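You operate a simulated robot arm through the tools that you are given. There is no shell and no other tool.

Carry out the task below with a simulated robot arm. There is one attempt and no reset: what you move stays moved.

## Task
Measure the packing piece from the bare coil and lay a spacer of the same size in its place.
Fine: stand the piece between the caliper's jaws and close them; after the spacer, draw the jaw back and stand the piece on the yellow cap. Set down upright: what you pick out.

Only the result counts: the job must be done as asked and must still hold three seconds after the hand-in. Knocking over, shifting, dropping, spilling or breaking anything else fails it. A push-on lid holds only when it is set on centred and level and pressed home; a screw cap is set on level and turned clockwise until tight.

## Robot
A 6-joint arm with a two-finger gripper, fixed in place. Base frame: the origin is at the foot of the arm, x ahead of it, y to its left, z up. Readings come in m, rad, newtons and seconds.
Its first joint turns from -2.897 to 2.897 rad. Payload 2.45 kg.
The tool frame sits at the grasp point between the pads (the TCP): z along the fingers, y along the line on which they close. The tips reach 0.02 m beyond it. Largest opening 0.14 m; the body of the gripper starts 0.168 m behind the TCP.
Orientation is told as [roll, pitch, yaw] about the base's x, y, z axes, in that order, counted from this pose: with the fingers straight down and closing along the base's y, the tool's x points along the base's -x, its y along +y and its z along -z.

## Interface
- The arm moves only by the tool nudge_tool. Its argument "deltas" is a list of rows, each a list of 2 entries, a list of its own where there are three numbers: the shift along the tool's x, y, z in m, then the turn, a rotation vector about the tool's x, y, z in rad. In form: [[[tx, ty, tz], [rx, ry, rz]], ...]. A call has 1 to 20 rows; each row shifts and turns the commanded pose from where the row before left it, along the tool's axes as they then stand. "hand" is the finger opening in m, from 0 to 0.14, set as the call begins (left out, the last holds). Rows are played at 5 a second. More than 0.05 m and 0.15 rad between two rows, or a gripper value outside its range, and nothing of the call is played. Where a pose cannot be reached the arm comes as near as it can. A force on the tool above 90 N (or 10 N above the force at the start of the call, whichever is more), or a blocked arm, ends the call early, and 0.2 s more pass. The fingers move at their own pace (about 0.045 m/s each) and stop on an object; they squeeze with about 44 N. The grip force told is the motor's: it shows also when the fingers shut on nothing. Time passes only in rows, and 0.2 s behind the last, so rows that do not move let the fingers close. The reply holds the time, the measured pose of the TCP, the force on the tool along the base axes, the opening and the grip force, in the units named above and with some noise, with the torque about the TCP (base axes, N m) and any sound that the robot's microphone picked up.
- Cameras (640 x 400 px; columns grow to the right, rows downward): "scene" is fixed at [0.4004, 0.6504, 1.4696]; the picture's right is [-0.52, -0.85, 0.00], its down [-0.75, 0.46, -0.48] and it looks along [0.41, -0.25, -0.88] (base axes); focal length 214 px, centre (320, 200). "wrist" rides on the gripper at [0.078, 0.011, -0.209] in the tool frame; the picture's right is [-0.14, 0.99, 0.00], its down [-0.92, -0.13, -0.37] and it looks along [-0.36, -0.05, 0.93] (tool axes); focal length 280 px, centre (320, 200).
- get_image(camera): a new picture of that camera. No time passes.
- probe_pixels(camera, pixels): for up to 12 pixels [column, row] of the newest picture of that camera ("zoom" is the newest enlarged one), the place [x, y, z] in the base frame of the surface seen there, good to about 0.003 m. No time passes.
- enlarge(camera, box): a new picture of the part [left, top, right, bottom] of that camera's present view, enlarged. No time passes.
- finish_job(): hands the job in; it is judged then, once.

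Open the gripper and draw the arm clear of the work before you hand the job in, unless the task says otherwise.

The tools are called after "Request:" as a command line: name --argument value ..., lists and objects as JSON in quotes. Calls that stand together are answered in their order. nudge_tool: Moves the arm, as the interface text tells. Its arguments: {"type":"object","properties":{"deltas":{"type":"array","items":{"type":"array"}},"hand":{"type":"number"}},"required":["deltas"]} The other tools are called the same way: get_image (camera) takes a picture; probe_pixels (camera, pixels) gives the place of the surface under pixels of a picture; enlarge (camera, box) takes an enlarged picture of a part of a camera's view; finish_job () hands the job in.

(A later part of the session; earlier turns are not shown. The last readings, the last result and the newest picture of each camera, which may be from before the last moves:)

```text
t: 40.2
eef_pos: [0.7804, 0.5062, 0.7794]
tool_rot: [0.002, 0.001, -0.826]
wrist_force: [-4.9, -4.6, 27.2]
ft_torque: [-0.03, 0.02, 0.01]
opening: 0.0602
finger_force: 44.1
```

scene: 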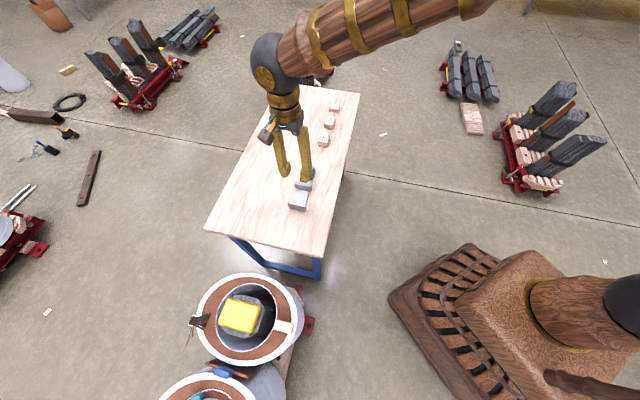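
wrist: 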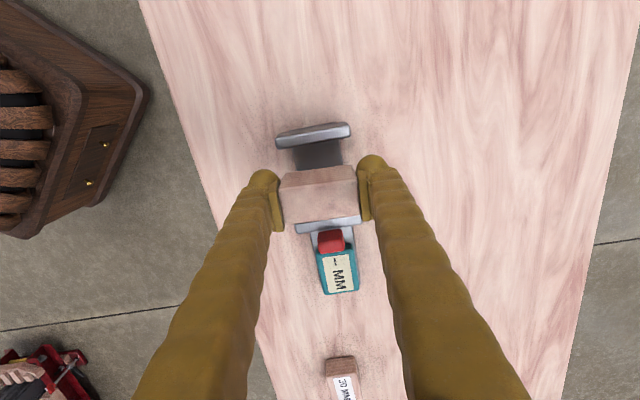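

Contact is reached (27 N). I relieve the press by 1.5 mm and open the fingers.

Request:
nudge_tool --deltas '[[[0, 0, -0.001], [0, 0, 0]], [[0, 0, -0.0005], [0, 0, 0]], [[0, 0, 0], [0, 0, 0]]]'

Request:
nudge_tool --deltas '[[[0, 0, 0], [0, 0, 0]], [[0, 0, 0], [0, 0, 0]], [[0, 0, 0], [0, 0, 0]]]' --hand 0.08

Request:
enlarge --camera "wrist" --box '[270, 110, 390, 290]'

```text
t: 41.0
eef_pos: [0.7807, 0.5062, 0.7798]
tool_rot: [0.001, 0.0, -0.823]
wrist_force: [4.5, -2.5, 9.7]
ft_torque: [0.08, -0.21, -0.07]
opening: 0.0605
finger_force: 43.9
```

```text
t: 41.8
eef_pos: [0.7822, 0.5063, 0.7801]
tool_rot: [0.0, -0.001, -0.823]
wrist_force: [-0.3, -0.7, -0.3]
ft_torque: [0.0, -0.02, 0.03]
opening: 0.0799
finger_force: 0.0
```

```text
2.22 times, centred on (330, 200) of wrist
```

zoom: 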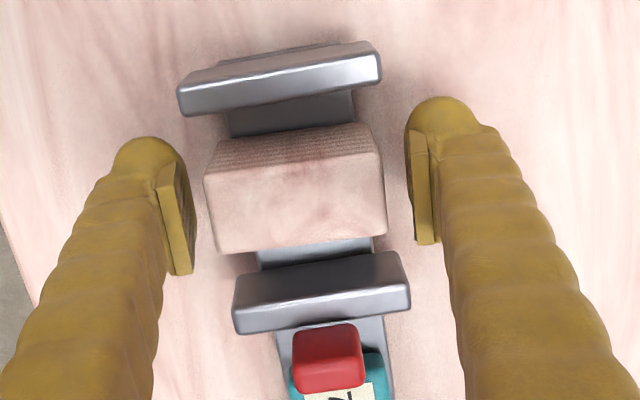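

The block stands freely on the bar. I raise the hand and move over the red knob to look.

Request:
nudge_tool --deltas '[[[0, 0, -0.015], [0, 0, 0]], [[0, 0, -0.03], [0, 0, 0]], [[0, 0, -0.035], [0, 0, 0]], [[-0.033, 0.0005, 0], [0, 0, 0]], [[-0.033, 0.0005, 0], [0, 0, 0]], [[0, 0, 0], [0, 0, 0]]]' --hand 0.08

Request:
get_image --camera "wrist"

Request:
enlarge --camera "wrist" --box '[270, 90, 390, 270]'

```text
t: 43.2
eef_pos: [0.8278, 0.4574, 0.86]
tool_rot: [0.003, 0.002, -0.822]
wrist_force: [-0.2, -0.1, -0.1]
ft_torque: [0.05, 0.01, -0.01]
opening: 0.0802
finger_force: 0.1
```

```text
taken
```

wrist: 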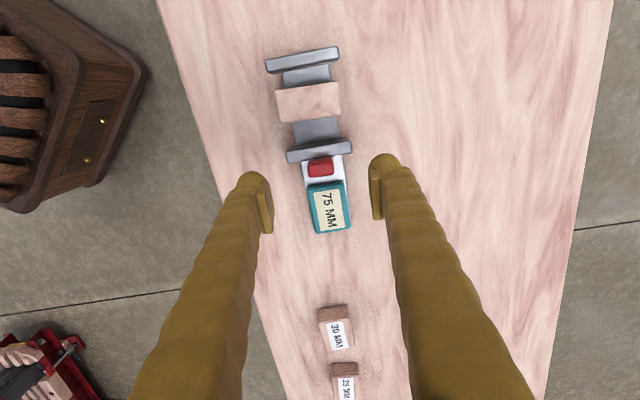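

```text
2.22 times, centred on (330, 180) of wrist
```

zoom: 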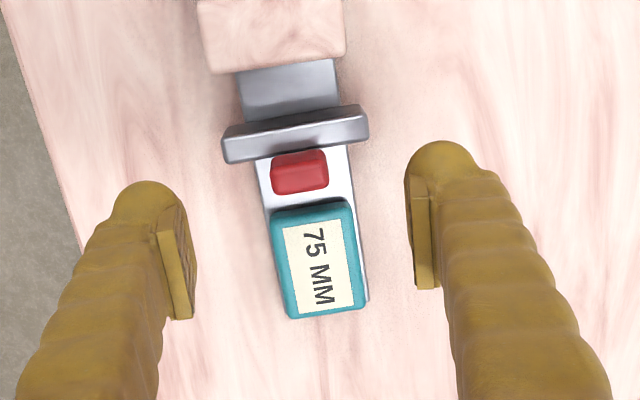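

The display now reads 75 MM (current gap). I probe the knob's extents.

Request:
probe_pixels --camera "zoom" --pixels '[[275, 170], [323, 160], [300, 170], [278, 190], [326, 182], [300, 188], [295, 160], [230, 155], [365, 135], [300, 130], [205, 20], [342, 45]]'

```text
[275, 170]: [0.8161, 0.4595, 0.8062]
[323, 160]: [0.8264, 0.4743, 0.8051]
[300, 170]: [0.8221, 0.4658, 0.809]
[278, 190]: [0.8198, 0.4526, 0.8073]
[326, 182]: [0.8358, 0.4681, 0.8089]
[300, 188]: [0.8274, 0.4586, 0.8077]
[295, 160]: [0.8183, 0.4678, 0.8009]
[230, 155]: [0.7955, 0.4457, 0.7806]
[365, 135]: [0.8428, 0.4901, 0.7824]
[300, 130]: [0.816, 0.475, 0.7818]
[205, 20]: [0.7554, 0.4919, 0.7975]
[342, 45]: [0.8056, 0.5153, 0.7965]
```

Knob centre ≈ (u 0.221, v 0.920), top z 0.808. I lower to z≈0.807 so the tips clear the jaw top, and grip the knob.

Request:
nudge_tool --deltas '[[[0.002, 0.002, 0.02], [0, 0, 0]], [[0, 0, 0.02], [0, 0, 0]], [[0, 0, 0.012], [0, 0, 0]], [[0, 0, 0], [0, 0, 0]]]' --hand 0.06

Request:
nudge_tool --deltas '[[[0, 0, 0], [0, 0, 0]], [[0, 0, 0], [0, 0, 0]], [[0, 0, 0], [0, 0, 0]], [[0, 0, 0], [0, 0, 0]]]' --hand 0.0

Request:
get_image --camera "wrist"

```text
t: 44.2
eef_pos: [0.8269, 0.4605, 0.8074]
tool_rot: [0.0, 0.0, -0.825]
wrist_force: [-0.4, 0.5, 0.2]
ft_torque: [0.0, 0.0, 0.04]
opening: 0.0602
finger_force: 0.2
```

```text
t: 45.2
eef_pos: [0.8265, 0.4604, 0.8075]
tool_rot: [0.0, 0.0, -0.821]
wrist_force: [-6.6, -6.2, 1.9]
ft_torque: [0.08, 0.39, 0.23]
opening: 0.0251
finger_force: 41.1
```

```text
taken
```

wrist: 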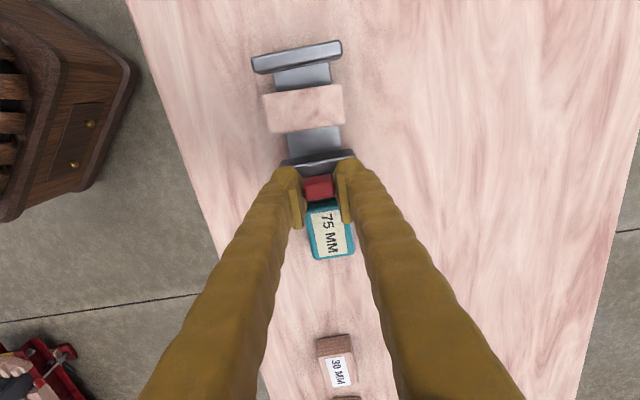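

Knob is gripped (25 mm). I relieve the slight side force and start sliding the jaw toward the fixed jaw.

Request:
nudge_tool --deltas '[[[0, -0.001, 0], [0, 0, 0]], [[0.002, 0, 0], [0, 0, 0]], [[0.003, 0, 0], [0, 0, 0]], [[0.003, 0, 0], [0, 0, 0]], [[0, 0, 0], [0, 0, 0]]]'

Request:
get_image --camera "wrist"

```text
t: 46.4
eef_pos: [0.8213, 0.4657, 0.8071]
tool_rot: [0.002, 0.0, -0.826]
wrist_force: [4.3, 2.2, 0.2]
ft_torque: [-0.01, -0.07, 0.37]
opening: 0.0249
finger_force: 43.7
```

```text
taken
```

wrist: 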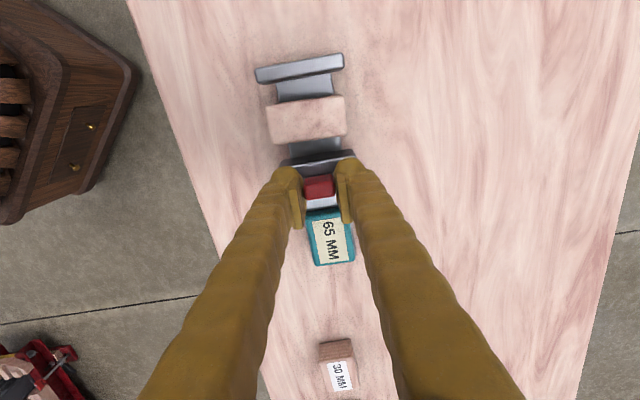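

Display dropped to 65 MM, sliding works. I continue.

Request:
nudge_tool --deltas '[[[0.004, 0, 0], [0, 0, 0]], [[0.004, 0, 0], [0, 0, 0]], [[0.004, 0, 0], [0, 0, 0]], [[0.002, 0, 0], [0, 0, 0]], [[0, 0, 0], [0, 0, 0]]]'

Request:
nudge_tool --deltas '[[[0.002, 0, 0], [0, 0, 0]], [[0.002, 0, 0], [0, 0, 0]], [[0.002, 0, 0], [0, 0, 0]], [[0.002, 0, 0], [0, 0, 0]], [[0, 0, 0], [0, 0, 0]]]'

Request:
get_image --camera "wrist"

Request:
enlarge --camera "wrist" --box '[260, 60, 380, 260]'

```text
t: 47.6
eef_pos: [0.8107, 0.476, 0.8078]
tool_rot: [0.001, -0.001, -0.821]
wrist_force: [-3.5, -3.5, 1.5]
ft_torque: [-0.01, 0.11, 0.39]
opening: 0.025
finger_force: 43.8
```

```text
t: 48.8
eef_pos: [0.8044, 0.4818, 0.8075]
tool_rot: [0.002, -0.001, -0.825]
wrist_force: [-5.0, -5.6, 7.4]
ft_torque: [-0.07, 0.03, 0.43]
opening: 0.0251
finger_force: 43.8
```

```text
taken
```

wrist: 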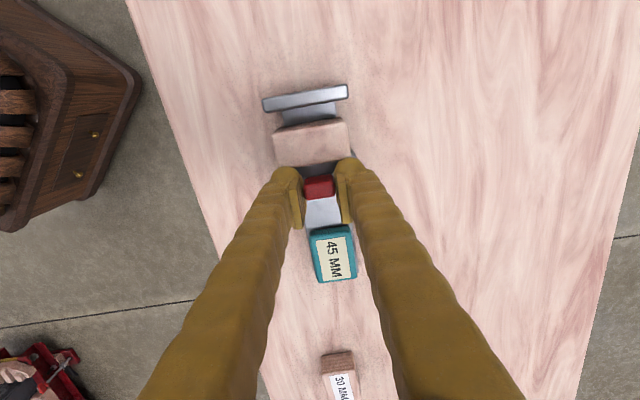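

```text
2.00 times, centred on (320, 160) of wrist
```

zoom: 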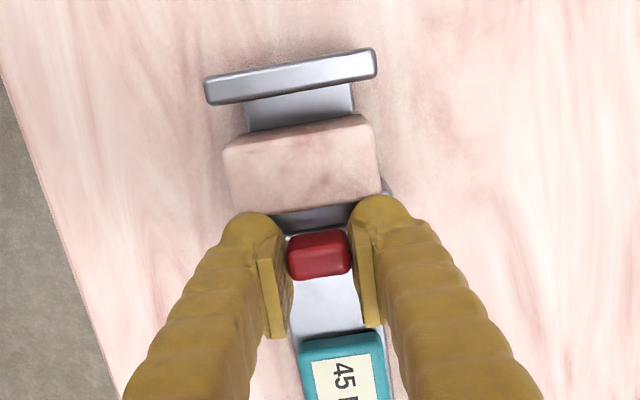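

Gap is 45 MM and the jaw is about touching the block. I continue in 2 mm steps, watching forces.

Request:
nudge_tool --deltas '[[[0.002, 0, 0], [0, 0, 0]], [[0.002, 0, 0], [0, 0, 0]], [[0.002, 0, 0], [0, 0, 0]], [[0.002, 0, 0], [0, 0, 0]], [[0.002, 0, 0], [0, 0, 0]], [[0, 0, 0], [0, 0, 0]]]'

Request:
enlarge --camera "wrist" --box '[260, 60, 380, 260]'

Request:
nudge_tool --deltas '[[[0.001, 0, 0], [0, 0, 0]], [[0.001, 0, 0], [0, 0, 0]], [[0, 0, 0], [0, 0, 0]]]'

Request:
get_image --camera "wrist"

```text
t: 50.2
eef_pos: [0.7995, 0.4886, 0.8071]
tool_rot: [-0.001, -0.001, -0.824]
wrist_force: [-1.1, -0.9, -1.0]
ft_torque: [-0.02, -0.03, 0.35]
opening: 0.0247
finger_force: 43.9
```

```text
2.00 times, centred on (320, 160) of wrist
```

zoom: 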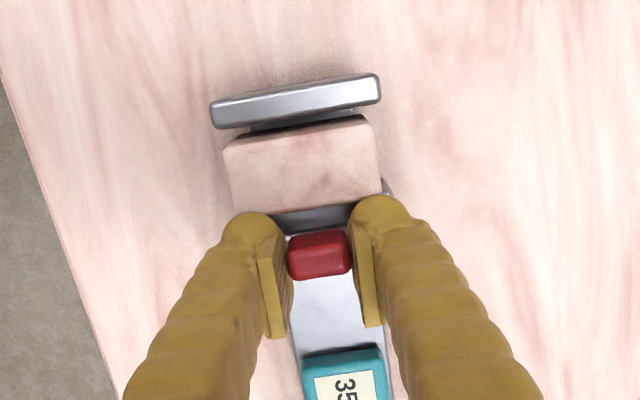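

```text
t: 51.0
eef_pos: [0.7962, 0.4903, 0.8072]
tool_rot: [0.003, 0.0, -0.826]
wrist_force: [0.3, 0.9, -0.7]
ft_torque: [-0.02, -0.01, 0.34]
opening: 0.0249
finger_force: 44.3
```

```text
taken
```

wrist: 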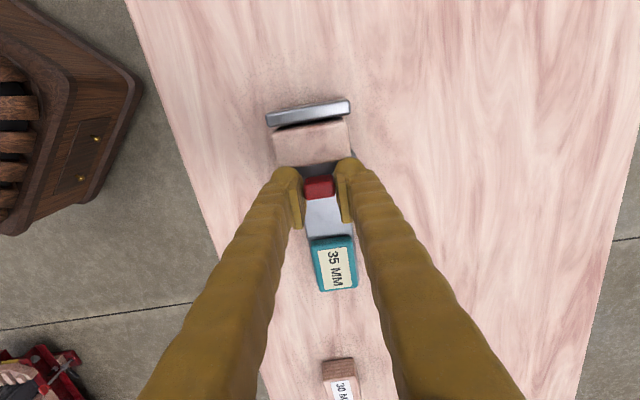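

The jaw pushes the block smoothly; the display reads 35 MM with a small gap still at the fixed jaw. I continue in 1 mm steps.

Request:
nudge_tool --deltas '[[[0.001, 0, 0], [0, 0, 0]], [[0.001, 0, 0], [0, 0, 0]], [[0, 0, 0], [0, 0, 0]]]'

Request:
nudge_tool --deltas '[[[0.001, 0, 0], [0, 0, 0]], [[0.001, 0, 0], [0, 0, 0]], [[0, 0, 0], [0, 0, 0]]]'

Request:
enlarge --camera "wrist" --box '[240, 80, 400, 300]'

```text
t: 51.8
eef_pos: [0.7956, 0.4925, 0.8064]
tool_rot: [0.001, -0.001, -0.824]
wrist_force: [2.1, 2.5, 0.2]
ft_torque: [0.03, 0.01, 0.41]
opening: 0.025
finger_force: 44.2
```

```text
t: 52.6
eef_pos: [0.7956, 0.492, 0.8078]
tool_rot: [0.0, -0.002, -0.825]
wrist_force: [5.2, -6.6, 0.4]
ft_torque: [-0.16, -0.11, 0.28]
opening: 0.025
finger_force: 44.4
```

```text
1.82 times, centred on (320, 190) of wrist
```

zoom: 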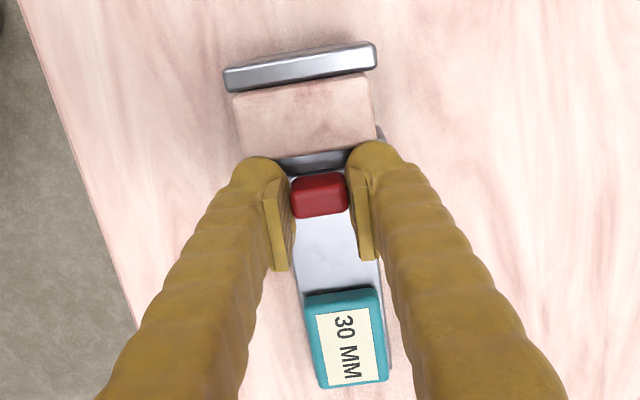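

Resistance rises (8 N along the caliper axis) and the display reads 30 MM. I press 1 mm more to confirm it is closed.

Request:
nudge_tool --deltas '[[[0.001, 0, 0], [0, 0, 0]], [[0, 0, 0], [0, 0, 0]]]'

Request:
enlarge --camera "wrist" --box '[240, 80, 400, 300]'

```text
t: 53.2
eef_pos: [0.7943, 0.4936, 0.8079]
tool_rot: [-0.001, 0.0, -0.821]
wrist_force: [5.2, -4.9, -0.1]
ft_torque: [-0.09, -0.08, 0.3]
opening: 0.0248
finger_force: 44.5
```

```text
1.82 times, centred on (320, 190) of wrist
```

zoom: 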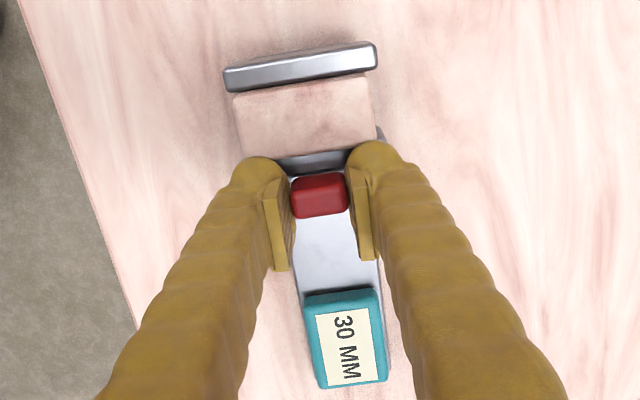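

Reading stays 30 MM. I push two more small steps to see whether the jaw is truly stopped.

Request:
nudge_tool --deltas '[[[0.001, 0, 0], [0, 0, 0]], [[0.001, 0, 0], [0, 0, 0]], [[0, 0, 0], [0, 0, 0]]]'

Request:
get_image --camera "wrist"

Request:
enlarge --camera "wrist" --box '[240, 80, 400, 300]'

```text
t: 54.0
eef_pos: [0.793, 0.4962, 0.8084]
tool_rot: [0.0, -0.001, -0.823]
wrist_force: [3.6, -7.9, 1.8]
ft_torque: [-0.14, -0.04, 0.3]
opening: 0.0249
finger_force: 44.2
```

```text
taken
```

wrist: 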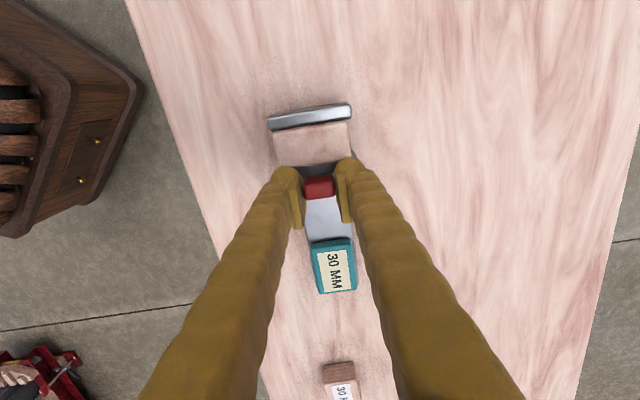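

```text
1.82 times, centred on (320, 190) of wrist
```

zoom: 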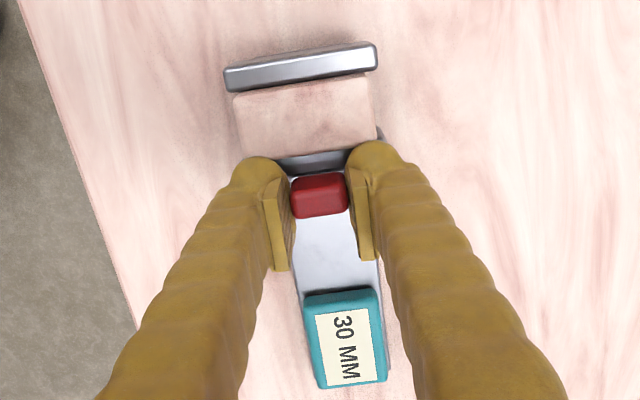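

The tool keeps moving while the picture of the caliper stays the same – the caliper may be sliding. I probe the fixed jaw to check.

Request:
enlarge --camera "wrist" --box '[255, 90, 365, 170]'

Request:
probe_pixels --camera "wrist" --pixels '[[270, 126], [350, 114], [310, 120], [310, 110], [310, 115], [310, 125], [320, 260], [345, 285], [320, 190]]'

```text
5.00 times, centred on (310, 130) of wrist
```

zoom: 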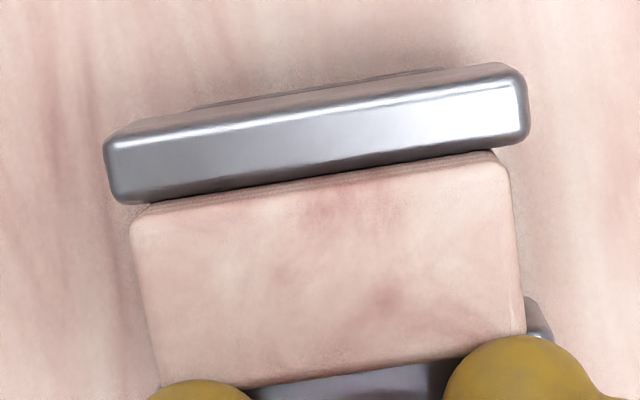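

```text
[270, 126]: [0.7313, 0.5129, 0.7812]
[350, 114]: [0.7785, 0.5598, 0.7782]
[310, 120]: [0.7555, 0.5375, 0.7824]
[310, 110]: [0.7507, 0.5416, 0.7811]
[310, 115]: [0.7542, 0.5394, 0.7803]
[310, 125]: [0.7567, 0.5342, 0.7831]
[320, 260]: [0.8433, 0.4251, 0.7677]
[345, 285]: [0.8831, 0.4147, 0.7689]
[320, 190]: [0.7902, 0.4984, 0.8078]
```

Reading is 30 MM with both jaws on the block; the caliper moved at most ~2 mm, so I stop pushing. I release the knob and lift away.

Request:
nudge_tool --deltas '[[[-0.001, 0, 0], [0, 0, 0]], [[0, 0, 0], [0, 0, 0]], [[0, 0, 0], [0, 0, 0]]]' --hand 0.07

Request:
nudge_tool --deltas '[[[0, 0, -0.02], [0, 0, 0]], [[0, 0, -0.04], [0, 0, 0]], [[0, 0, -0.04], [0, 0, 0]], [[0, 0, -0.04], [0, 0, 0]], [[-0.03, -0.03, 0], [0, 0, 0]], [[-0.03, -0.03, 0], [0, 0, 0]], [[-0.03, -0.03, 0], [0, 0, 0]], [[-0.03, -0.03, 0], [0, 0, 0]], [[0, 0, 0], [0, 0, 0]]]'

Request:
get_image --camera "wrist"

Request:
get_image --camera "scene"

```text
t: 54.8
eef_pos: [0.7923, 0.4944, 0.8075]
tool_rot: [0.001, 0.002, -0.823]
wrist_force: [-0.2, 0.2, 0.0]
ft_torque: [0.01, 0.02, 0.0]
opening: 0.07
finger_force: 0.0
```

```text
t: 56.8
eef_pos: [0.7876, 0.3236, 0.9476]
tool_rot: [0.0, 0.0, -0.823]
wrist_force: [0.1, -0.3, 0.0]
ft_torque: [0.03, 0.01, -0.01]
opening: 0.0701
finger_force: 0.1
```

```text
taken
```

wrist: 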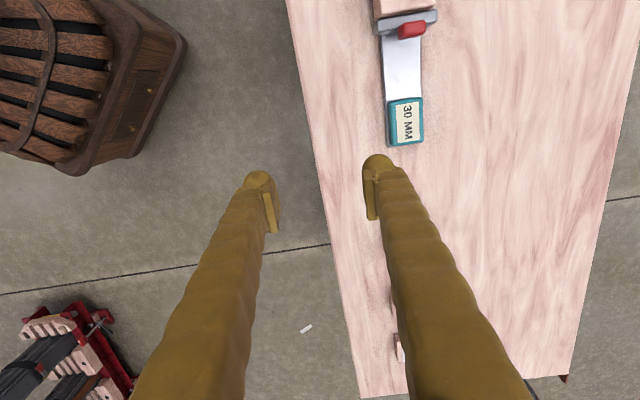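

```text
taken
```

scene: 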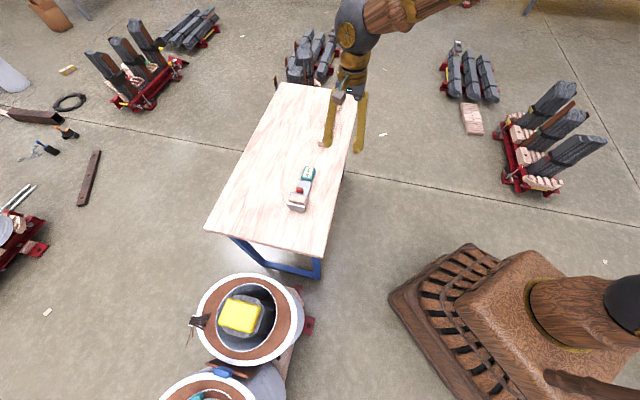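

Display confirms 30 MM. The 30 mm spacer is hidden behind the right finger near (395,345); I shift along tool +y to bring it between the fingers.

Request:
nudge_tool --deltas '[[[-0.01, 0.035, 0], [0, 0, 0]], [[-0.01, 0.035, 0], [0, 0, 0]], [[-0.01, 0.025, 0], [0, 0, 0]], [[0, 0, 0], [0, 0, 0]]]' --hand 0.1

Request:
get_image --camera "wrist"

Request:
enlarge --camera "wrist" --box '[260, 230, 400, 400]'

```text
t: 57.8
eef_pos: [0.8765, 0.3688, 0.9471]
tool_rot: [0.001, -0.001, -0.823]
wrist_force: [-0.4, 0.0, 0.6]
ft_torque: [0.0, -0.02, -0.01]
opening: 0.1001
finger_force: 0.1
```

```text
taken
```

wrist: 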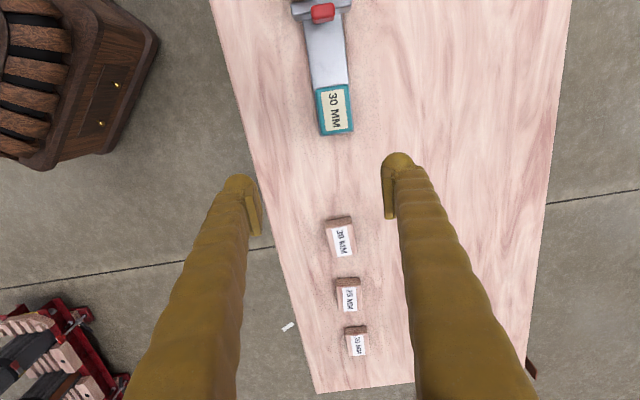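

```text
2.35 times, centred on (330, 315) of wrist
```

zoom: 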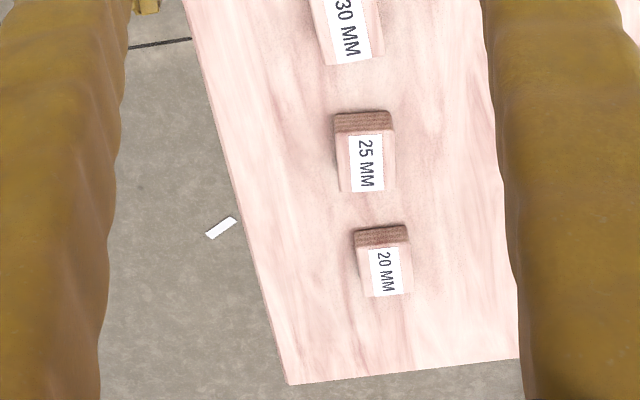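

Request:
enlarge --camera "wrist" --box '[300, 195, 380, 275]'

Request:
probe_pixels --camera "wrist" --pixels '[[328, 231], [351, 227], [333, 258], [356, 254], [342, 242], [327, 223], [349, 218], [340, 222], [315, 250], [342, 286], [360, 306], [348, 295]]'

```text
5.00 times, centred on (340, 235) of wrist
```

zoom: 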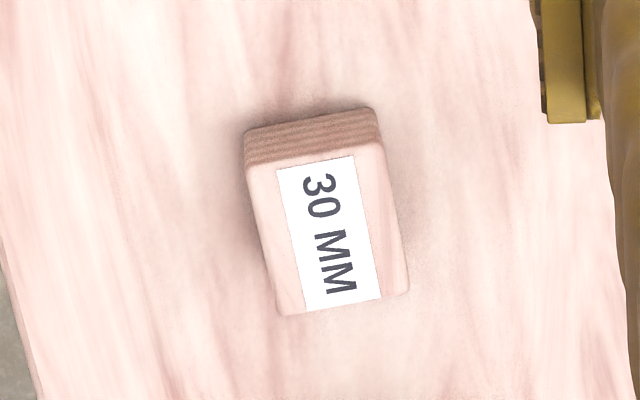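

```text
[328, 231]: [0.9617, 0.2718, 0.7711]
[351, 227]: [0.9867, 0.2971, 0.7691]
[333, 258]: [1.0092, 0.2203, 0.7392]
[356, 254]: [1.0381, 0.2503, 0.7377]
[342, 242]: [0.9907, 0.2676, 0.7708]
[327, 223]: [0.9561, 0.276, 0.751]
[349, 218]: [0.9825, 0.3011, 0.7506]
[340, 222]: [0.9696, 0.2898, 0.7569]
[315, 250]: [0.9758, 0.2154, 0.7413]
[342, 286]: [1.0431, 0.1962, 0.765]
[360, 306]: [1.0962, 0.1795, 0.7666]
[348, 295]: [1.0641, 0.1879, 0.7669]
```

Request:
probe_pixels --camera "zoom" --pixels '[[254, 172], [376, 152], [282, 306], [400, 286], [325, 230], [266, 238], [390, 215], [315, 160], [340, 298], [320, 120], [250, 140], [375, 120]]'

```text
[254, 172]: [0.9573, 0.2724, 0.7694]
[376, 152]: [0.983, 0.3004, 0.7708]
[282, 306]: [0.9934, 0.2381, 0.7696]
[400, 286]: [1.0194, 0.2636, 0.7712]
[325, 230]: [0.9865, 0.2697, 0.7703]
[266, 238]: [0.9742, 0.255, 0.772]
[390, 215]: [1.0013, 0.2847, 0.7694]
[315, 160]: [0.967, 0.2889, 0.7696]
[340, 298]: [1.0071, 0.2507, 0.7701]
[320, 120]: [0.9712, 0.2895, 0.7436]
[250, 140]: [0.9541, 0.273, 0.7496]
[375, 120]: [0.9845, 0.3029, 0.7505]
```

The 30 mm spacer is centred at (0.988,0.269), long axis ≈ −44.5°, top z 0.770, about 1.02 m out, so I need a tilted grip. I rotate yaw to +0.785 (closing along the spacer's length) and tilt the fingers outward 0.26 rad while high.

Request:
nudge_tool --deltas '[[[0, 0, 0], [0, 0, -0.134]], [[0, 0, 0], [0, 0, -0.134]], [[0, 0, 0], [0, 0, -0.134]], [[0, 0, 0], [0, 0, -0.134]], [[0, 0, 0], [0, 0, -0.134]], [[0, 0, 0], [0, 0, -0.134]], [[0, 0, 0], [0, 0, -0.134]], [[0, 0, 0], [0, 0, -0.134]], [[0, 0, 0], [0, 0, -0.134]], [[0, 0, 0], [0, 0, -0.134]], [[0, 0, 0], [0, 0, -0.134]], [[0, 0, 0], [0, 0, -0.134]], [[0, 0, 0], [0, -0.13, 0]], [[0, 0, 0], [0, -0.13, 0]], [[0, 0, 0], [0, 0, 0]]]' --hand 0.085

Request:
get_image --camera "wrist"

```text
t: 61.0
eef_pos: [0.877, 0.3671, 0.9466]
tool_rot: [-0.001, -0.263, 0.785]
wrist_force: [0.3, -0.4, 0.0]
ft_torque: [0.02, -0.02, 0.01]
opening: 0.0851
finger_force: 0.0
```

```text
taken
```

wrist: 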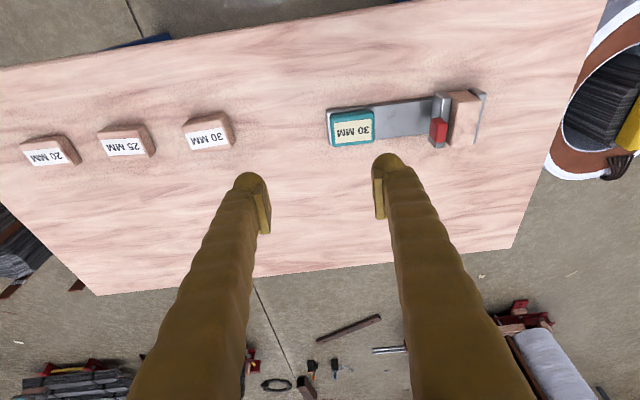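

Tilted as intended. The spacer row is at the left, 30 MM at (208,132). I move over the 30 mm spacer and down to z≈0.867.

Request:
nudge_tool --deltas '[[[-0.0022, -0.0371, 0.0006], [0, 0, 0]], [[-0.0022, -0.0371, 0.0006], [0, 0, 0]], [[-0.0022, -0.0371, 0.0006], [0, 0, 0]], [[-0.0022, -0.0371, 0.0006], [0, 0, 0]], [[0.0104, 0, 0.0386], [0, 0, 0]], [[0.0104, 0, 0.0386], [0, 0, 0]], [[0, 0, 0], [0, 0, 0]]]'

Request:
get_image --camera "wrist"

Request:
get_image --camera "scene"

```text
t: 62.6
eef_pos: [0.9879, 0.2708, 0.8674]
tool_rot: [0.001, -0.263, 0.785]
wrist_force: [0.4, 0.7, 0.3]
ft_torque: [-0.01, -0.02, 0.02]
opening: 0.0851
finger_force: 0.1
```

```text
taken
```

wrist: 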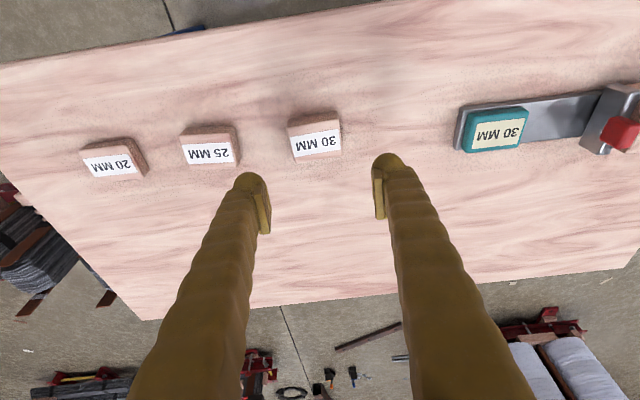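

```text
taken
```

scene: 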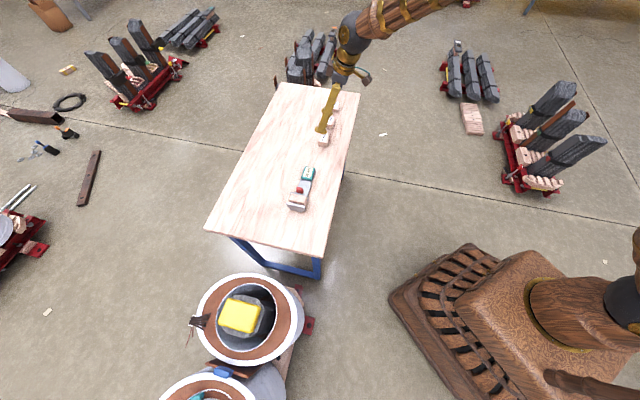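

Reach is fine. I refine the spacer's position from this closer view.

Request:
enlarge --camera "wrist" --box '[275, 95, 355, 175]'

Request:
probe_pixels --camera "wrist" --pixels '[[291, 137], [340, 128], [293, 158], [340, 151], [316, 142], [291, 147], [340, 140], [315, 133], [317, 153], [300, 120], [316, 170], [336, 115]]'

```text
5.00 times, centred on (315, 135) of wrist
```

zoom: 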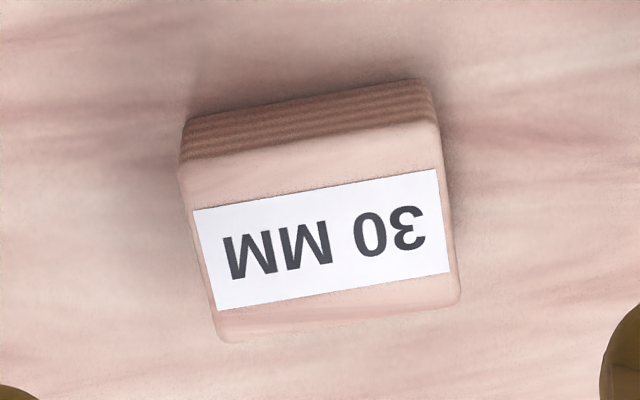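

```text
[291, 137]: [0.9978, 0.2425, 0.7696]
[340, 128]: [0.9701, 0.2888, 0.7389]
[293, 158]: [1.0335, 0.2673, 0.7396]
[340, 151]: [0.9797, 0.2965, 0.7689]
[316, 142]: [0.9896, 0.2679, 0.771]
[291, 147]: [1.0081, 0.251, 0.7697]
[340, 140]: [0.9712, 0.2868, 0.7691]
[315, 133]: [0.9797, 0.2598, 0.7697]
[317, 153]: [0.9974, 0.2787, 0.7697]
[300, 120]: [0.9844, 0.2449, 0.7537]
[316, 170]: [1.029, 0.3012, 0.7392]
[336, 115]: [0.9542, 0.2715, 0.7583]
```

Request:
probe_pixels --camera "zoom" --pixels '[[190, 175], [430, 130], [222, 332], [455, 295], [205, 255], [445, 210], [310, 150], [340, 315], [320, 235], [185, 150], [435, 100], [450, 200]]'

```text
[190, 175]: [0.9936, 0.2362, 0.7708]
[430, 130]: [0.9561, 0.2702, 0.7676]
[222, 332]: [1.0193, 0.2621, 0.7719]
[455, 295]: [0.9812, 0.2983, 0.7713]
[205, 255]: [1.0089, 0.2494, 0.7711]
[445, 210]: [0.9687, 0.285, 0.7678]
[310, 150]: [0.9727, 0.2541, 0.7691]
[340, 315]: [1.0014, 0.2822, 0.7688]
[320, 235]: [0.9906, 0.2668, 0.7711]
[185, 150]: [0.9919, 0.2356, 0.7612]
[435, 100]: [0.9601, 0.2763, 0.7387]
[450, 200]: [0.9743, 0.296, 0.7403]
```

Spacer centre ≈(0.9876,0.2668), top 0.770. I descend with a small correction.

Request:
nudge_tool --deltas '[[[0.0077, -0.0013, 0.0235], [0, 0, 0]], [[0.0077, -0.0012, 0.0235], [0, 0, 0]], [[0.0052, 0, 0.0193], [0, 0, 0]], [[0.0039, 0, 0.0145], [0, 0, 0]], [[0, 0, 0], [0, 0, 0]]]'

Request:
get_image --camera "wrist"

```text
t: 63.8
eef_pos: [0.9865, 0.2651, 0.7819]
tool_rot: [0.001, -0.26, 0.785]
wrist_force: [0.1, 0.1, 0.1]
ft_torque: [-0.01, -0.03, -0.02]
opening: 0.0848
finger_force: 0.1
```

```text
taken
```

wrist: 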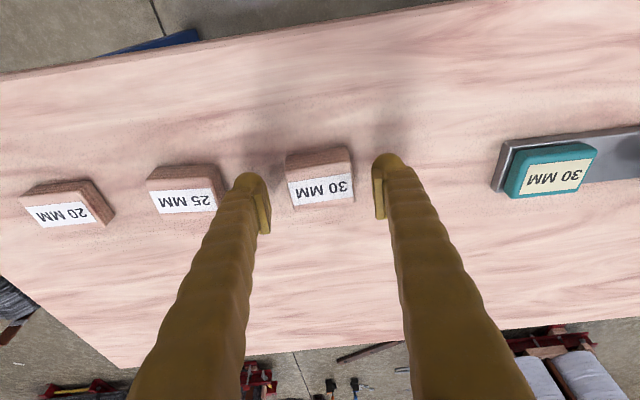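

The spacer is centred between the fingers. I go down the last 15 mm and close.

Request:
nudge_tool --deltas '[[[0.0029, 0, 0.0097], [0, 0, 0]], [[0.0013, 0, 0.0048], [0, 0, 0]], [[0, 0, 0], [0, 0, 0]]]'

Request:
nudge_tool --deltas '[[[0, 0, 0], [0, 0, 0]], [[0, 0, 0], [0, 0, 0]], [[0, 0, 0], [0, 0, 0]], [[0, 0, 0], [0, 0, 0]], [[0, 0, 0], [0, 0, 0]]]' --hand 0.0

Request:
get_image --camera "wrist"

```text
t: 64.6
eef_pos: [0.9865, 0.2661, 0.767]
tool_rot: [0.001, -0.262, 0.785]
wrist_force: [0.8, 0.1, 0.9]
ft_torque: [-0.01, -0.02, 0.0]
opening: 0.0849
finger_force: 0.0
```

```text
t: 65.8
eef_pos: [0.9873, 0.2653, 0.7671]
tool_rot: [-0.001, -0.259, 0.785]
wrist_force: [-0.1, -0.9, 1.5]
ft_torque: [0.03, 0.04, 0.06]
opening: 0.0549
finger_force: 44.1
```

```text
taken
```

wrist: 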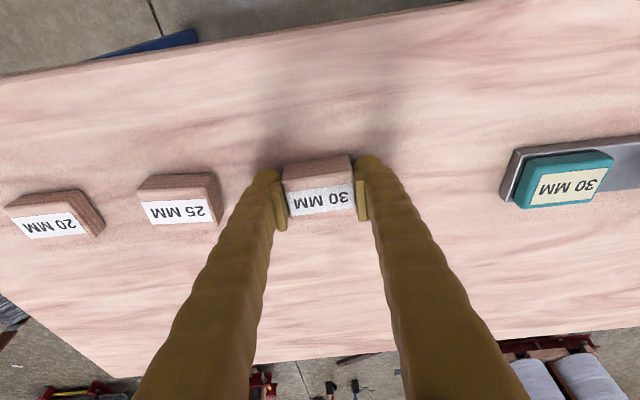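

Gripped (55 mm). I lift vertically in gentle steps and verify it comes along.

Request:
nudge_tool --deltas '[[[-0.001, 0, -0.0039], [0, 0, 0]], [[-0.0016, 0, -0.0058], [0, 0, 0]], [[-0.0026, 0, -0.0097], [0, 0, 0]], [[-0.0026, 0, -0.0097], [0, 0, 0]], [[-0.0026, 0, -0.0097], [0, 0, 0]], [[0, 0, 0], [0, 0, 0]]]'

Request:
get_image --camera "wrist"

Request:
probe_pixels --camera "wrist" --pixels '[[295, 188], [345, 180], [297, 210], [346, 203], [320, 195], [320, 230]]'

```text
t: 67.2
eef_pos: [0.9884, 0.2658, 0.8086]
tool_rot: [0.0, -0.258, 0.785]
wrist_force: [0.1, -0.3, -1.2]
ft_torque: [-0.02, -0.02, 0.0]
opening: 0.0546
finger_force: 44.2
```

```text
taken
```

wrist: 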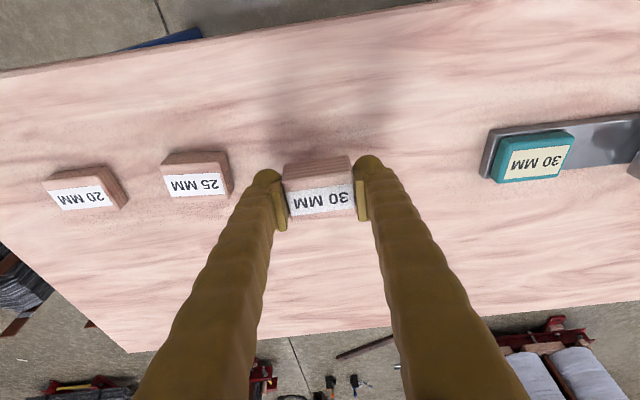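

```text
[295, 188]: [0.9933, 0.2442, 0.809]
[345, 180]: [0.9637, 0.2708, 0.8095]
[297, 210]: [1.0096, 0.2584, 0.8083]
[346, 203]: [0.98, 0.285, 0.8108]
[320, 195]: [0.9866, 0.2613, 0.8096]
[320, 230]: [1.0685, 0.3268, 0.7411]
```

The spacer is held level (top z ≈0.81). I raise it to ≈0.92 and carry it part of the way.

Request:
nudge_tool --deltas '[[[-0.0039, 0, -0.0145], [0, 0, 0]], [[-0.0057, 0, -0.0212], [0, 0, 0]], [[-0.0057, 0, -0.0212], [0, 0, 0]], [[-0.0057, 0, -0.0212], [0, 0, 0]], [[-0.0057, 0, -0.0212], [0, 0, 0]], [[-0.0026, 0, -0.0097], [0, 0, 0]], [[0.0005, 0.012, -0.0001], [0, 0, 0]], [[0.0005, 0.0256, -0.0001], [0, 0, 0]], [[0.0005, 0.0256, -0.0001], [0, 0, 0]], [[0.0005, 0.0256, -0.0001], [0, 0, 0]], [[0.0005, 0.0256, -0.0001], [0, 0, 0]], [[0.0005, 0.0256, -0.0001], [0, 0, 0]], [[0.0005, 0.0256, -0.0001], [0, 0, 0]], [[0.0005, 0.0256, -0.0001], [0, 0, 0]], [[0.0005, 0.0256, -0.0001], [0, 0, 0]], [[0.0005, 0.0256, -0.0001], [0, 0, 0]], [[0.0005, 0.0256, -0.0001], [0, 0, 0]], [[0.0005, 0.0256, -0.0001], [0, 0, 0]], [[0.0005, 0.0256, -0.0001], [0, 0, 0]], [[0.0005, 0.012, -0.0001], [0, 0, 0]]]'

Request:
get_image --camera "wrist"

```text
t: 71.4
eef_pos: [0.7477, 0.4956, 0.921]
tool_rot: [-0.001, -0.261, 0.785]
wrist_force: [0.4, 0.4, -0.1]
ft_torque: [0.01, -0.01, 0.0]
opening: 0.0544
finger_force: 44.1
```

```text
taken
```

wrist: 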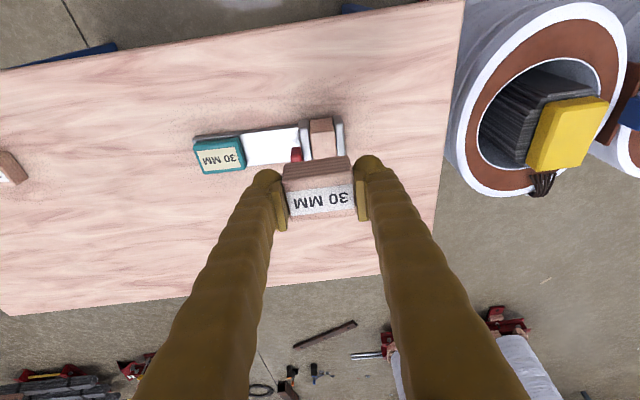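

Now I rotate about the vertical by −1.57 rad keeping the tilt, so the spacer's long axis becomes radial to the coil.

Request:
nudge_tool --deltas '[[[0, 0, 0], [0.0338, 0, 0.1266]], [[0, 0, 0], [0.0338, 0, 0.1266]], [[0, 0, 0], [0.0338, 0, 0.1266]], [[0, 0, 0], [0.0338, 0, 0.1266]], [[0, 0, 0], [0.0338, 0, 0.1266]], [[0, 0, 0], [0.0338, 0, 0.1266]], [[0, 0, 0], [0.0338, 0, 0.1266]], [[0, 0, 0], [0.0338, 0, 0.1266]], [[0, 0, 0], [0.0338, 0, 0.1266]], [[0, 0, 0], [0.0338, 0, 0.1266]], [[0, 0, 0], [0.0338, 0, 0.1266]], [[0, 0, 0], [0.0338, 0, 0.1266]], [[0, 0, 0], [0, 0, 0]]]'

Request:
get_image --camera "wrist"

```text
t: 74.2
eef_pos: [0.7484, 0.495, 0.9199]
tool_rot: [-0.002, -0.262, -0.788]
wrist_force: [0.0, -0.3, -0.3]
ft_torque: [0.01, -0.01, -0.01]
opening: 0.0544
finger_force: 43.3
```

```text
taken
```

wrist: 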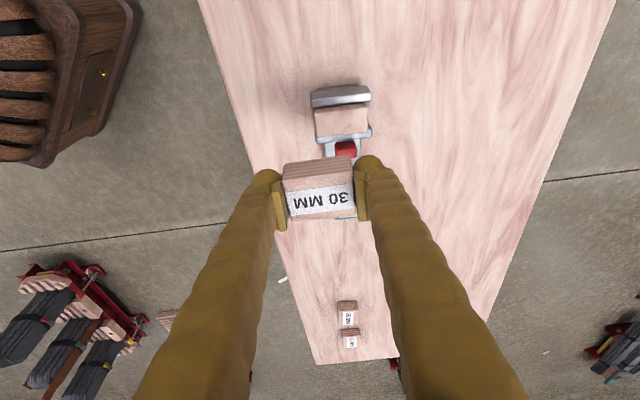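

I carry the spacer over to above its place on the coil ring (0.441,0.768).

Request:
nudge_tool --deltas '[[[0.0124, -0.0008, -0.0033], [0, 0, 0]], [[0.0248, -0.0016, -0.0066], [0, 0, 0]], [[0.0248, -0.0016, -0.0066], [0, 0, 0]], [[0.0248, -0.0016, -0.0066], [0, 0, 0]], [[0.0248, -0.0016, -0.0066], [0, 0, 0]], [[0.0248, -0.0016, -0.0066], [0, 0, 0]], [[0.0248, -0.0016, -0.0066], [0, 0, 0]], [[0.0248, -0.0016, -0.0066], [0, 0, 0]], [[0.0248, -0.0016, -0.0066], [0, 0, 0]], [[0.0248, -0.0016, -0.0066], [0, 0, 0]], [[0.0248, -0.0016, -0.0066], [0, 0, 0]], [[0.0248, -0.0016, -0.0066], [0, 0, 0]], [[0.0248, -0.0016, -0.0066], [0, 0, 0]], [[0.0248, -0.0016, -0.0066], [0, 0, 0]], [[0.0248, -0.0016, -0.0066], [0, 0, 0]], [[0.0248, -0.0016, -0.0066], [0, 0, 0]], [[0.0124, -0.0008, -0.0033], [0, 0, 0]], [[0, 0, 0], [0, 0, 0]]]'

Request:
get_image --camera "wrist"

Request:
get_image --camera "scene"

```text
t: 78.0
eef_pos: [0.4396, 0.7654, 0.9187]
tool_rot: [0.0, -0.262, -0.788]
wrist_force: [-0.8, -0.6, -1.3]
ft_torque: [-0.04, 0.0, -0.02]
opening: 0.0545
finger_force: 44.2
```

```text
taken
```

wrist: 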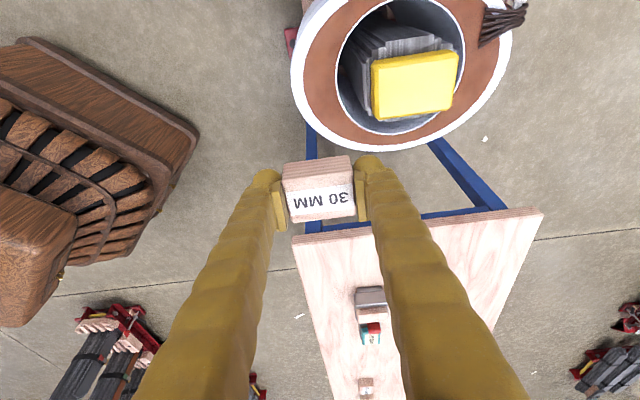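

```text
taken
```

scene: 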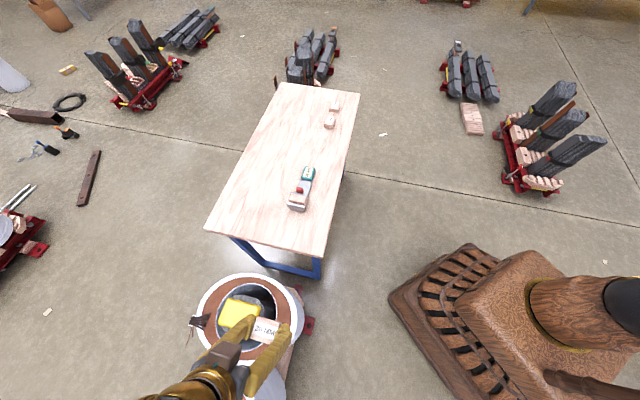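

I descend vertically over the place, then check.

Request:
nudge_tool --deltas '[[[0.0034, 0.0014, 0.0096], [0, 0, 0]], [[0.0056, 0.0014, 0.0193], [0, 0, 0]], [[0.0052, 0, 0.0193], [0, 0, 0]], [[0.0052, 0, 0.0193], [0, 0, 0]], [[0.0052, 0, 0.0193], [0, 0, 0]], [[0.0052, 0, 0.0193], [0, 0, 0]], [[0.0052, 0, 0.0193], [0, 0, 0]], [[0.0052, 0, 0.0193], [0, 0, 0]], [[0.0052, 0, 0.0193], [0, 0, 0]], [[0.0052, 0, 0.0193], [0, 0, 0]], [[0.0052, 0, 0.0193], [0, 0, 0]], [[0.0052, 0, 0.0193], [0, 0, 0]], [[0, 0, 0], [0, 0, 0]]]'

Request:
get_image --camera "wrist"

Request:
enlarge --camera "scene" --box '[180, 260, 340, 400]'

```text
t: 80.8
eef_pos: [0.4415, 0.7688, 0.6896]
tool_rot: [0.001, -0.263, -0.788]
wrist_force: [-0.5, -1.0, -1.0]
ft_torque: [-0.01, 0.02, 0.0]
opening: 0.0544
finger_force: 43.8
```

```text
taken
```

wrist: 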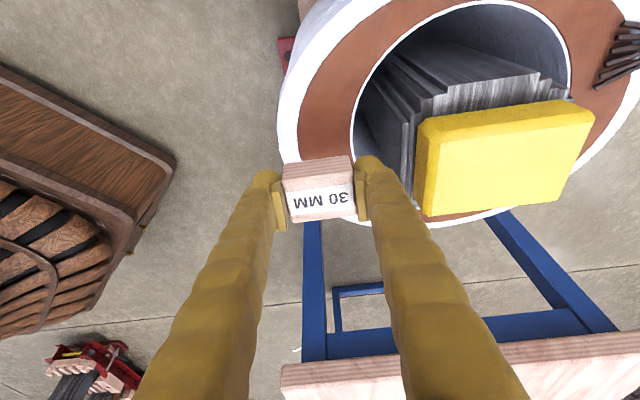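

```text
2.86 times, centred on (260, 330) of scene
```

zoom: 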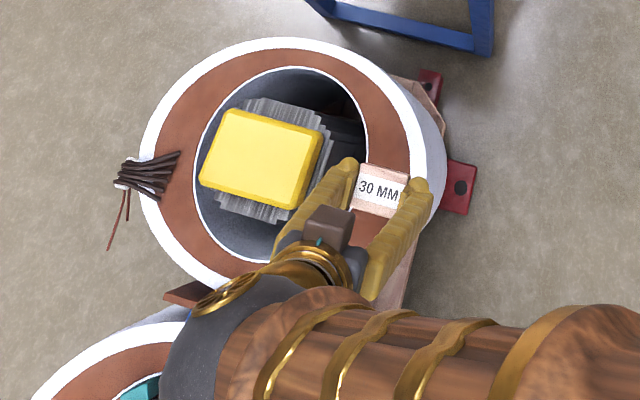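

The spacer is above its place. I descend to just above the ring, then lower in small steps until contact.

Request:
nudge_tool --deltas '[[[0.0052, 0, 0.0193], [0, 0, 0]], [[0.0052, 0, 0.0193], [0, 0, 0]], [[0.0034, 0, 0.0126], [0, 0, 0]], [[0, 0, 0], [0, 0, 0]]]'

Request:
nudge_tool --deltas '[[[0.0005, 0, 0.0019], [0, 0, 0]], [[0.0003, 0, 0.001], [0, 0, 0]], [[0, 0, 0], [0, 0, 0]]]'

Request:
get_image --camera "wrist"

```text
t: 81.8
eef_pos: [0.4415, 0.7702, 0.6362]
tool_rot: [0.0, -0.261, -0.787]
wrist_force: [-0.3, -0.3, -0.1]
ft_torque: [0.03, 0.03, -0.02]
opening: 0.0542
finger_force: 44.6
```

```text
t: 82.6
eef_pos: [0.4425, 0.77, 0.6326]
tool_rot: [-0.001, -0.262, -0.788]
wrist_force: [-0.1, -0.5, -1.2]
ft_torque: [0.02, 0.01, -0.03]
opening: 0.0546
finger_force: 44.2
```

```text
taken
```

wrist: 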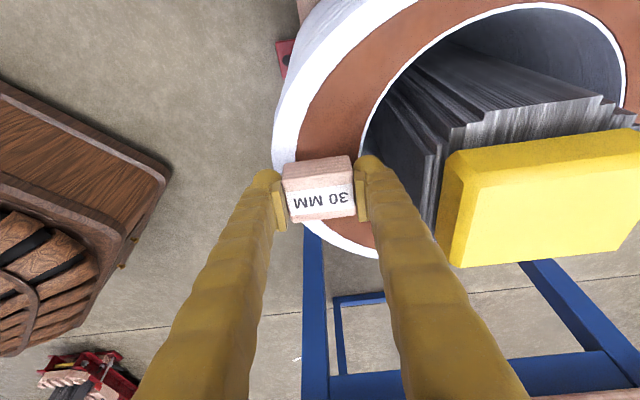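

I shift 2 mm outward and lower in 1 mm steps until contact.

Request:
nudge_tool --deltas '[[[0, -0.002, 0], [0, 0, 0]], [[0.0005, 0, 0.0019], [0, 0, 0]], [[0, 0, 0], [0, 0, 0]]]'

Request:
nudge_tool --deltas '[[[0.0003, 0, 0.001], [0, 0, 0]], [[0, 0, 0], [0, 0, 0]]]'

Request:
nudge_tool --deltas '[[[0.0003, 0, 0.001], [0, 0, 0]], [[0, 0, 0], [0, 0, 0]]]'

Request:
nudge_tool --deltas '[[[0.0003, 0, 0.001], [0, 0, 0]], [[0, 0, 0], [0, 0, 0]]]'

```text
t: 83.4
eef_pos: [0.4395, 0.7684, 0.6305]
tool_rot: [-0.001, -0.261, -0.786]
wrist_force: [-0.1, -0.8, 0.4]
ft_torque: [0.02, -0.04, 0.0]
opening: 0.0544
finger_force: 44.1
```

```text
t: 84.0
eef_pos: [0.4409, 0.7689, 0.6316]
tool_rot: [0.0, -0.261, -0.787]
wrist_force: [-0.4, 0.5, -0.5]
ft_torque: [0.01, 0.02, -0.02]
opening: 0.0544
finger_force: 44.2
```

```text
t: 84.6
eef_pos: [0.4401, 0.7686, 0.6289]
tool_rot: [0.0, -0.261, -0.786]
wrist_force: [-0.7, -0.4, -0.9]
ft_torque: [0.04, 0.0, -0.01]
opening: 0.0544
finger_force: 44.1
```

```text
t: 85.2
eef_pos: [0.4395, 0.7695, 0.6274]
tool_rot: [0.0, -0.261, -0.786]
wrist_force: [0.5, 0.2, 0.2]
ft_torque: [-0.04, 0.03, 0.0]
opening: 0.0544
finger_force: 43.7
```

Still no contact; I keep lowering in 1 mm steps.

Request:
nudge_tool --deltas '[[[0.0003, 0, 0.001], [0, 0, 0]], [[0, 0, 0], [0, 0, 0]]]'

Request:
nudge_tool --deltas '[[[0.0003, 0, 0.001], [0, 0, 0]], [[0, 0, 0], [0, 0, 0]]]'

Request:
get_image --camera "wrist"

```text
t: 85.8
eef_pos: [0.4394, 0.7693, 0.6279]
tool_rot: [-0.001, -0.262, -0.785]
wrist_force: [-0.5, -2.3, 6.1]
ft_torque: [-0.01, -0.11, -0.01]
opening: 0.0544
finger_force: 43.7
```

```text
t: 86.4
eef_pos: [0.4399, 0.7696, 0.628]
tool_rot: [0.0, -0.262, -0.786]
wrist_force: [-4.1, -7.0, 30.9]
ft_torque: [-0.24, 0.01, 0.0]
opening: 0.0548
finger_force: 44.4
```

```text
taken
```

wrist: 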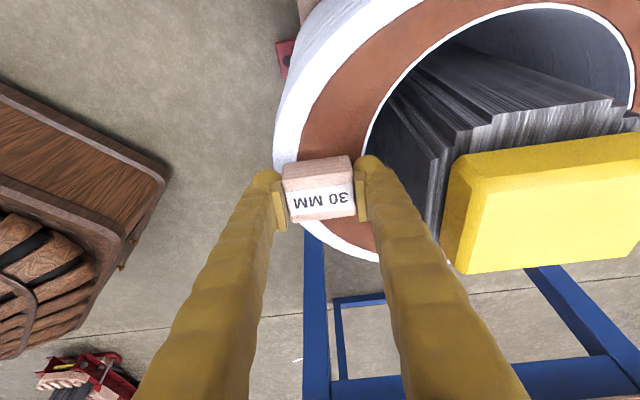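

Contact at 31 N. I relieve 1.5 mm, open to 0.078, and check before retreating.

Request:
nudge_tool --deltas '[[[-0.0004, 0, -0.0014], [0, 0, 0]], [[0, 0, 0], [0, 0, 0]]]'

Request:
nudge_tool --deltas '[[[0, 0, 0], [0, 0, 0]], [[0, 0, 0], [0, 0, 0]], [[0, 0, 0], [0, 0, 0]]]' --hand 0.078

Request:
nudge_tool --deltas '[[[0, 0, -0.015], [0, 0, 0]], [[0, 0, -0.03], [0, 0, 0]], [[0, 0, -0.04], [0, 0, 0]], [[0, 0, -0.04], [0, 0, 0]], [[0, 0, -0.04], [0, 0, 0]], [[0, 0, 0], [0, 0, 0]]]'

Request:
get_image --camera "wrist"

```text
t: 87.0
eef_pos: [0.4406, 0.7699, 0.6271]
tool_rot: [-0.001, -0.262, -0.787]
wrist_force: [4.5, 2.7, 11.3]
ft_torque: [0.1, -0.18, 0.02]
opening: 0.0546
finger_force: 44.2
```

```text
t: 87.8
eef_pos: [0.44, 0.7689, 0.6273]
tool_rot: [-0.002, -0.262, -0.784]
wrist_force: [0.2, -0.1, -0.4]
ft_torque: [0.01, 0.0, -0.01]
opening: 0.0781
finger_force: 0.1
```

```text
t: 89.2
eef_pos: [0.4087, 0.7988, 0.7876]
tool_rot: [0.001, -0.263, -0.784]
wrist_force: [-0.6, 0.3, 0.9]
ft_torque: [-0.02, 0.01, -0.01]
opening: 0.0785
finger_force: 0.0
```

```text
taken
```

wrist: 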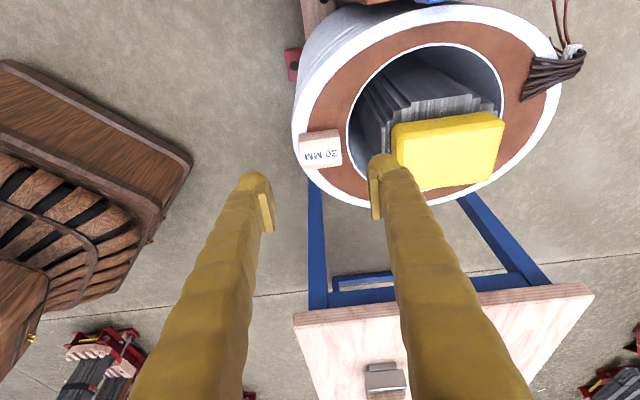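

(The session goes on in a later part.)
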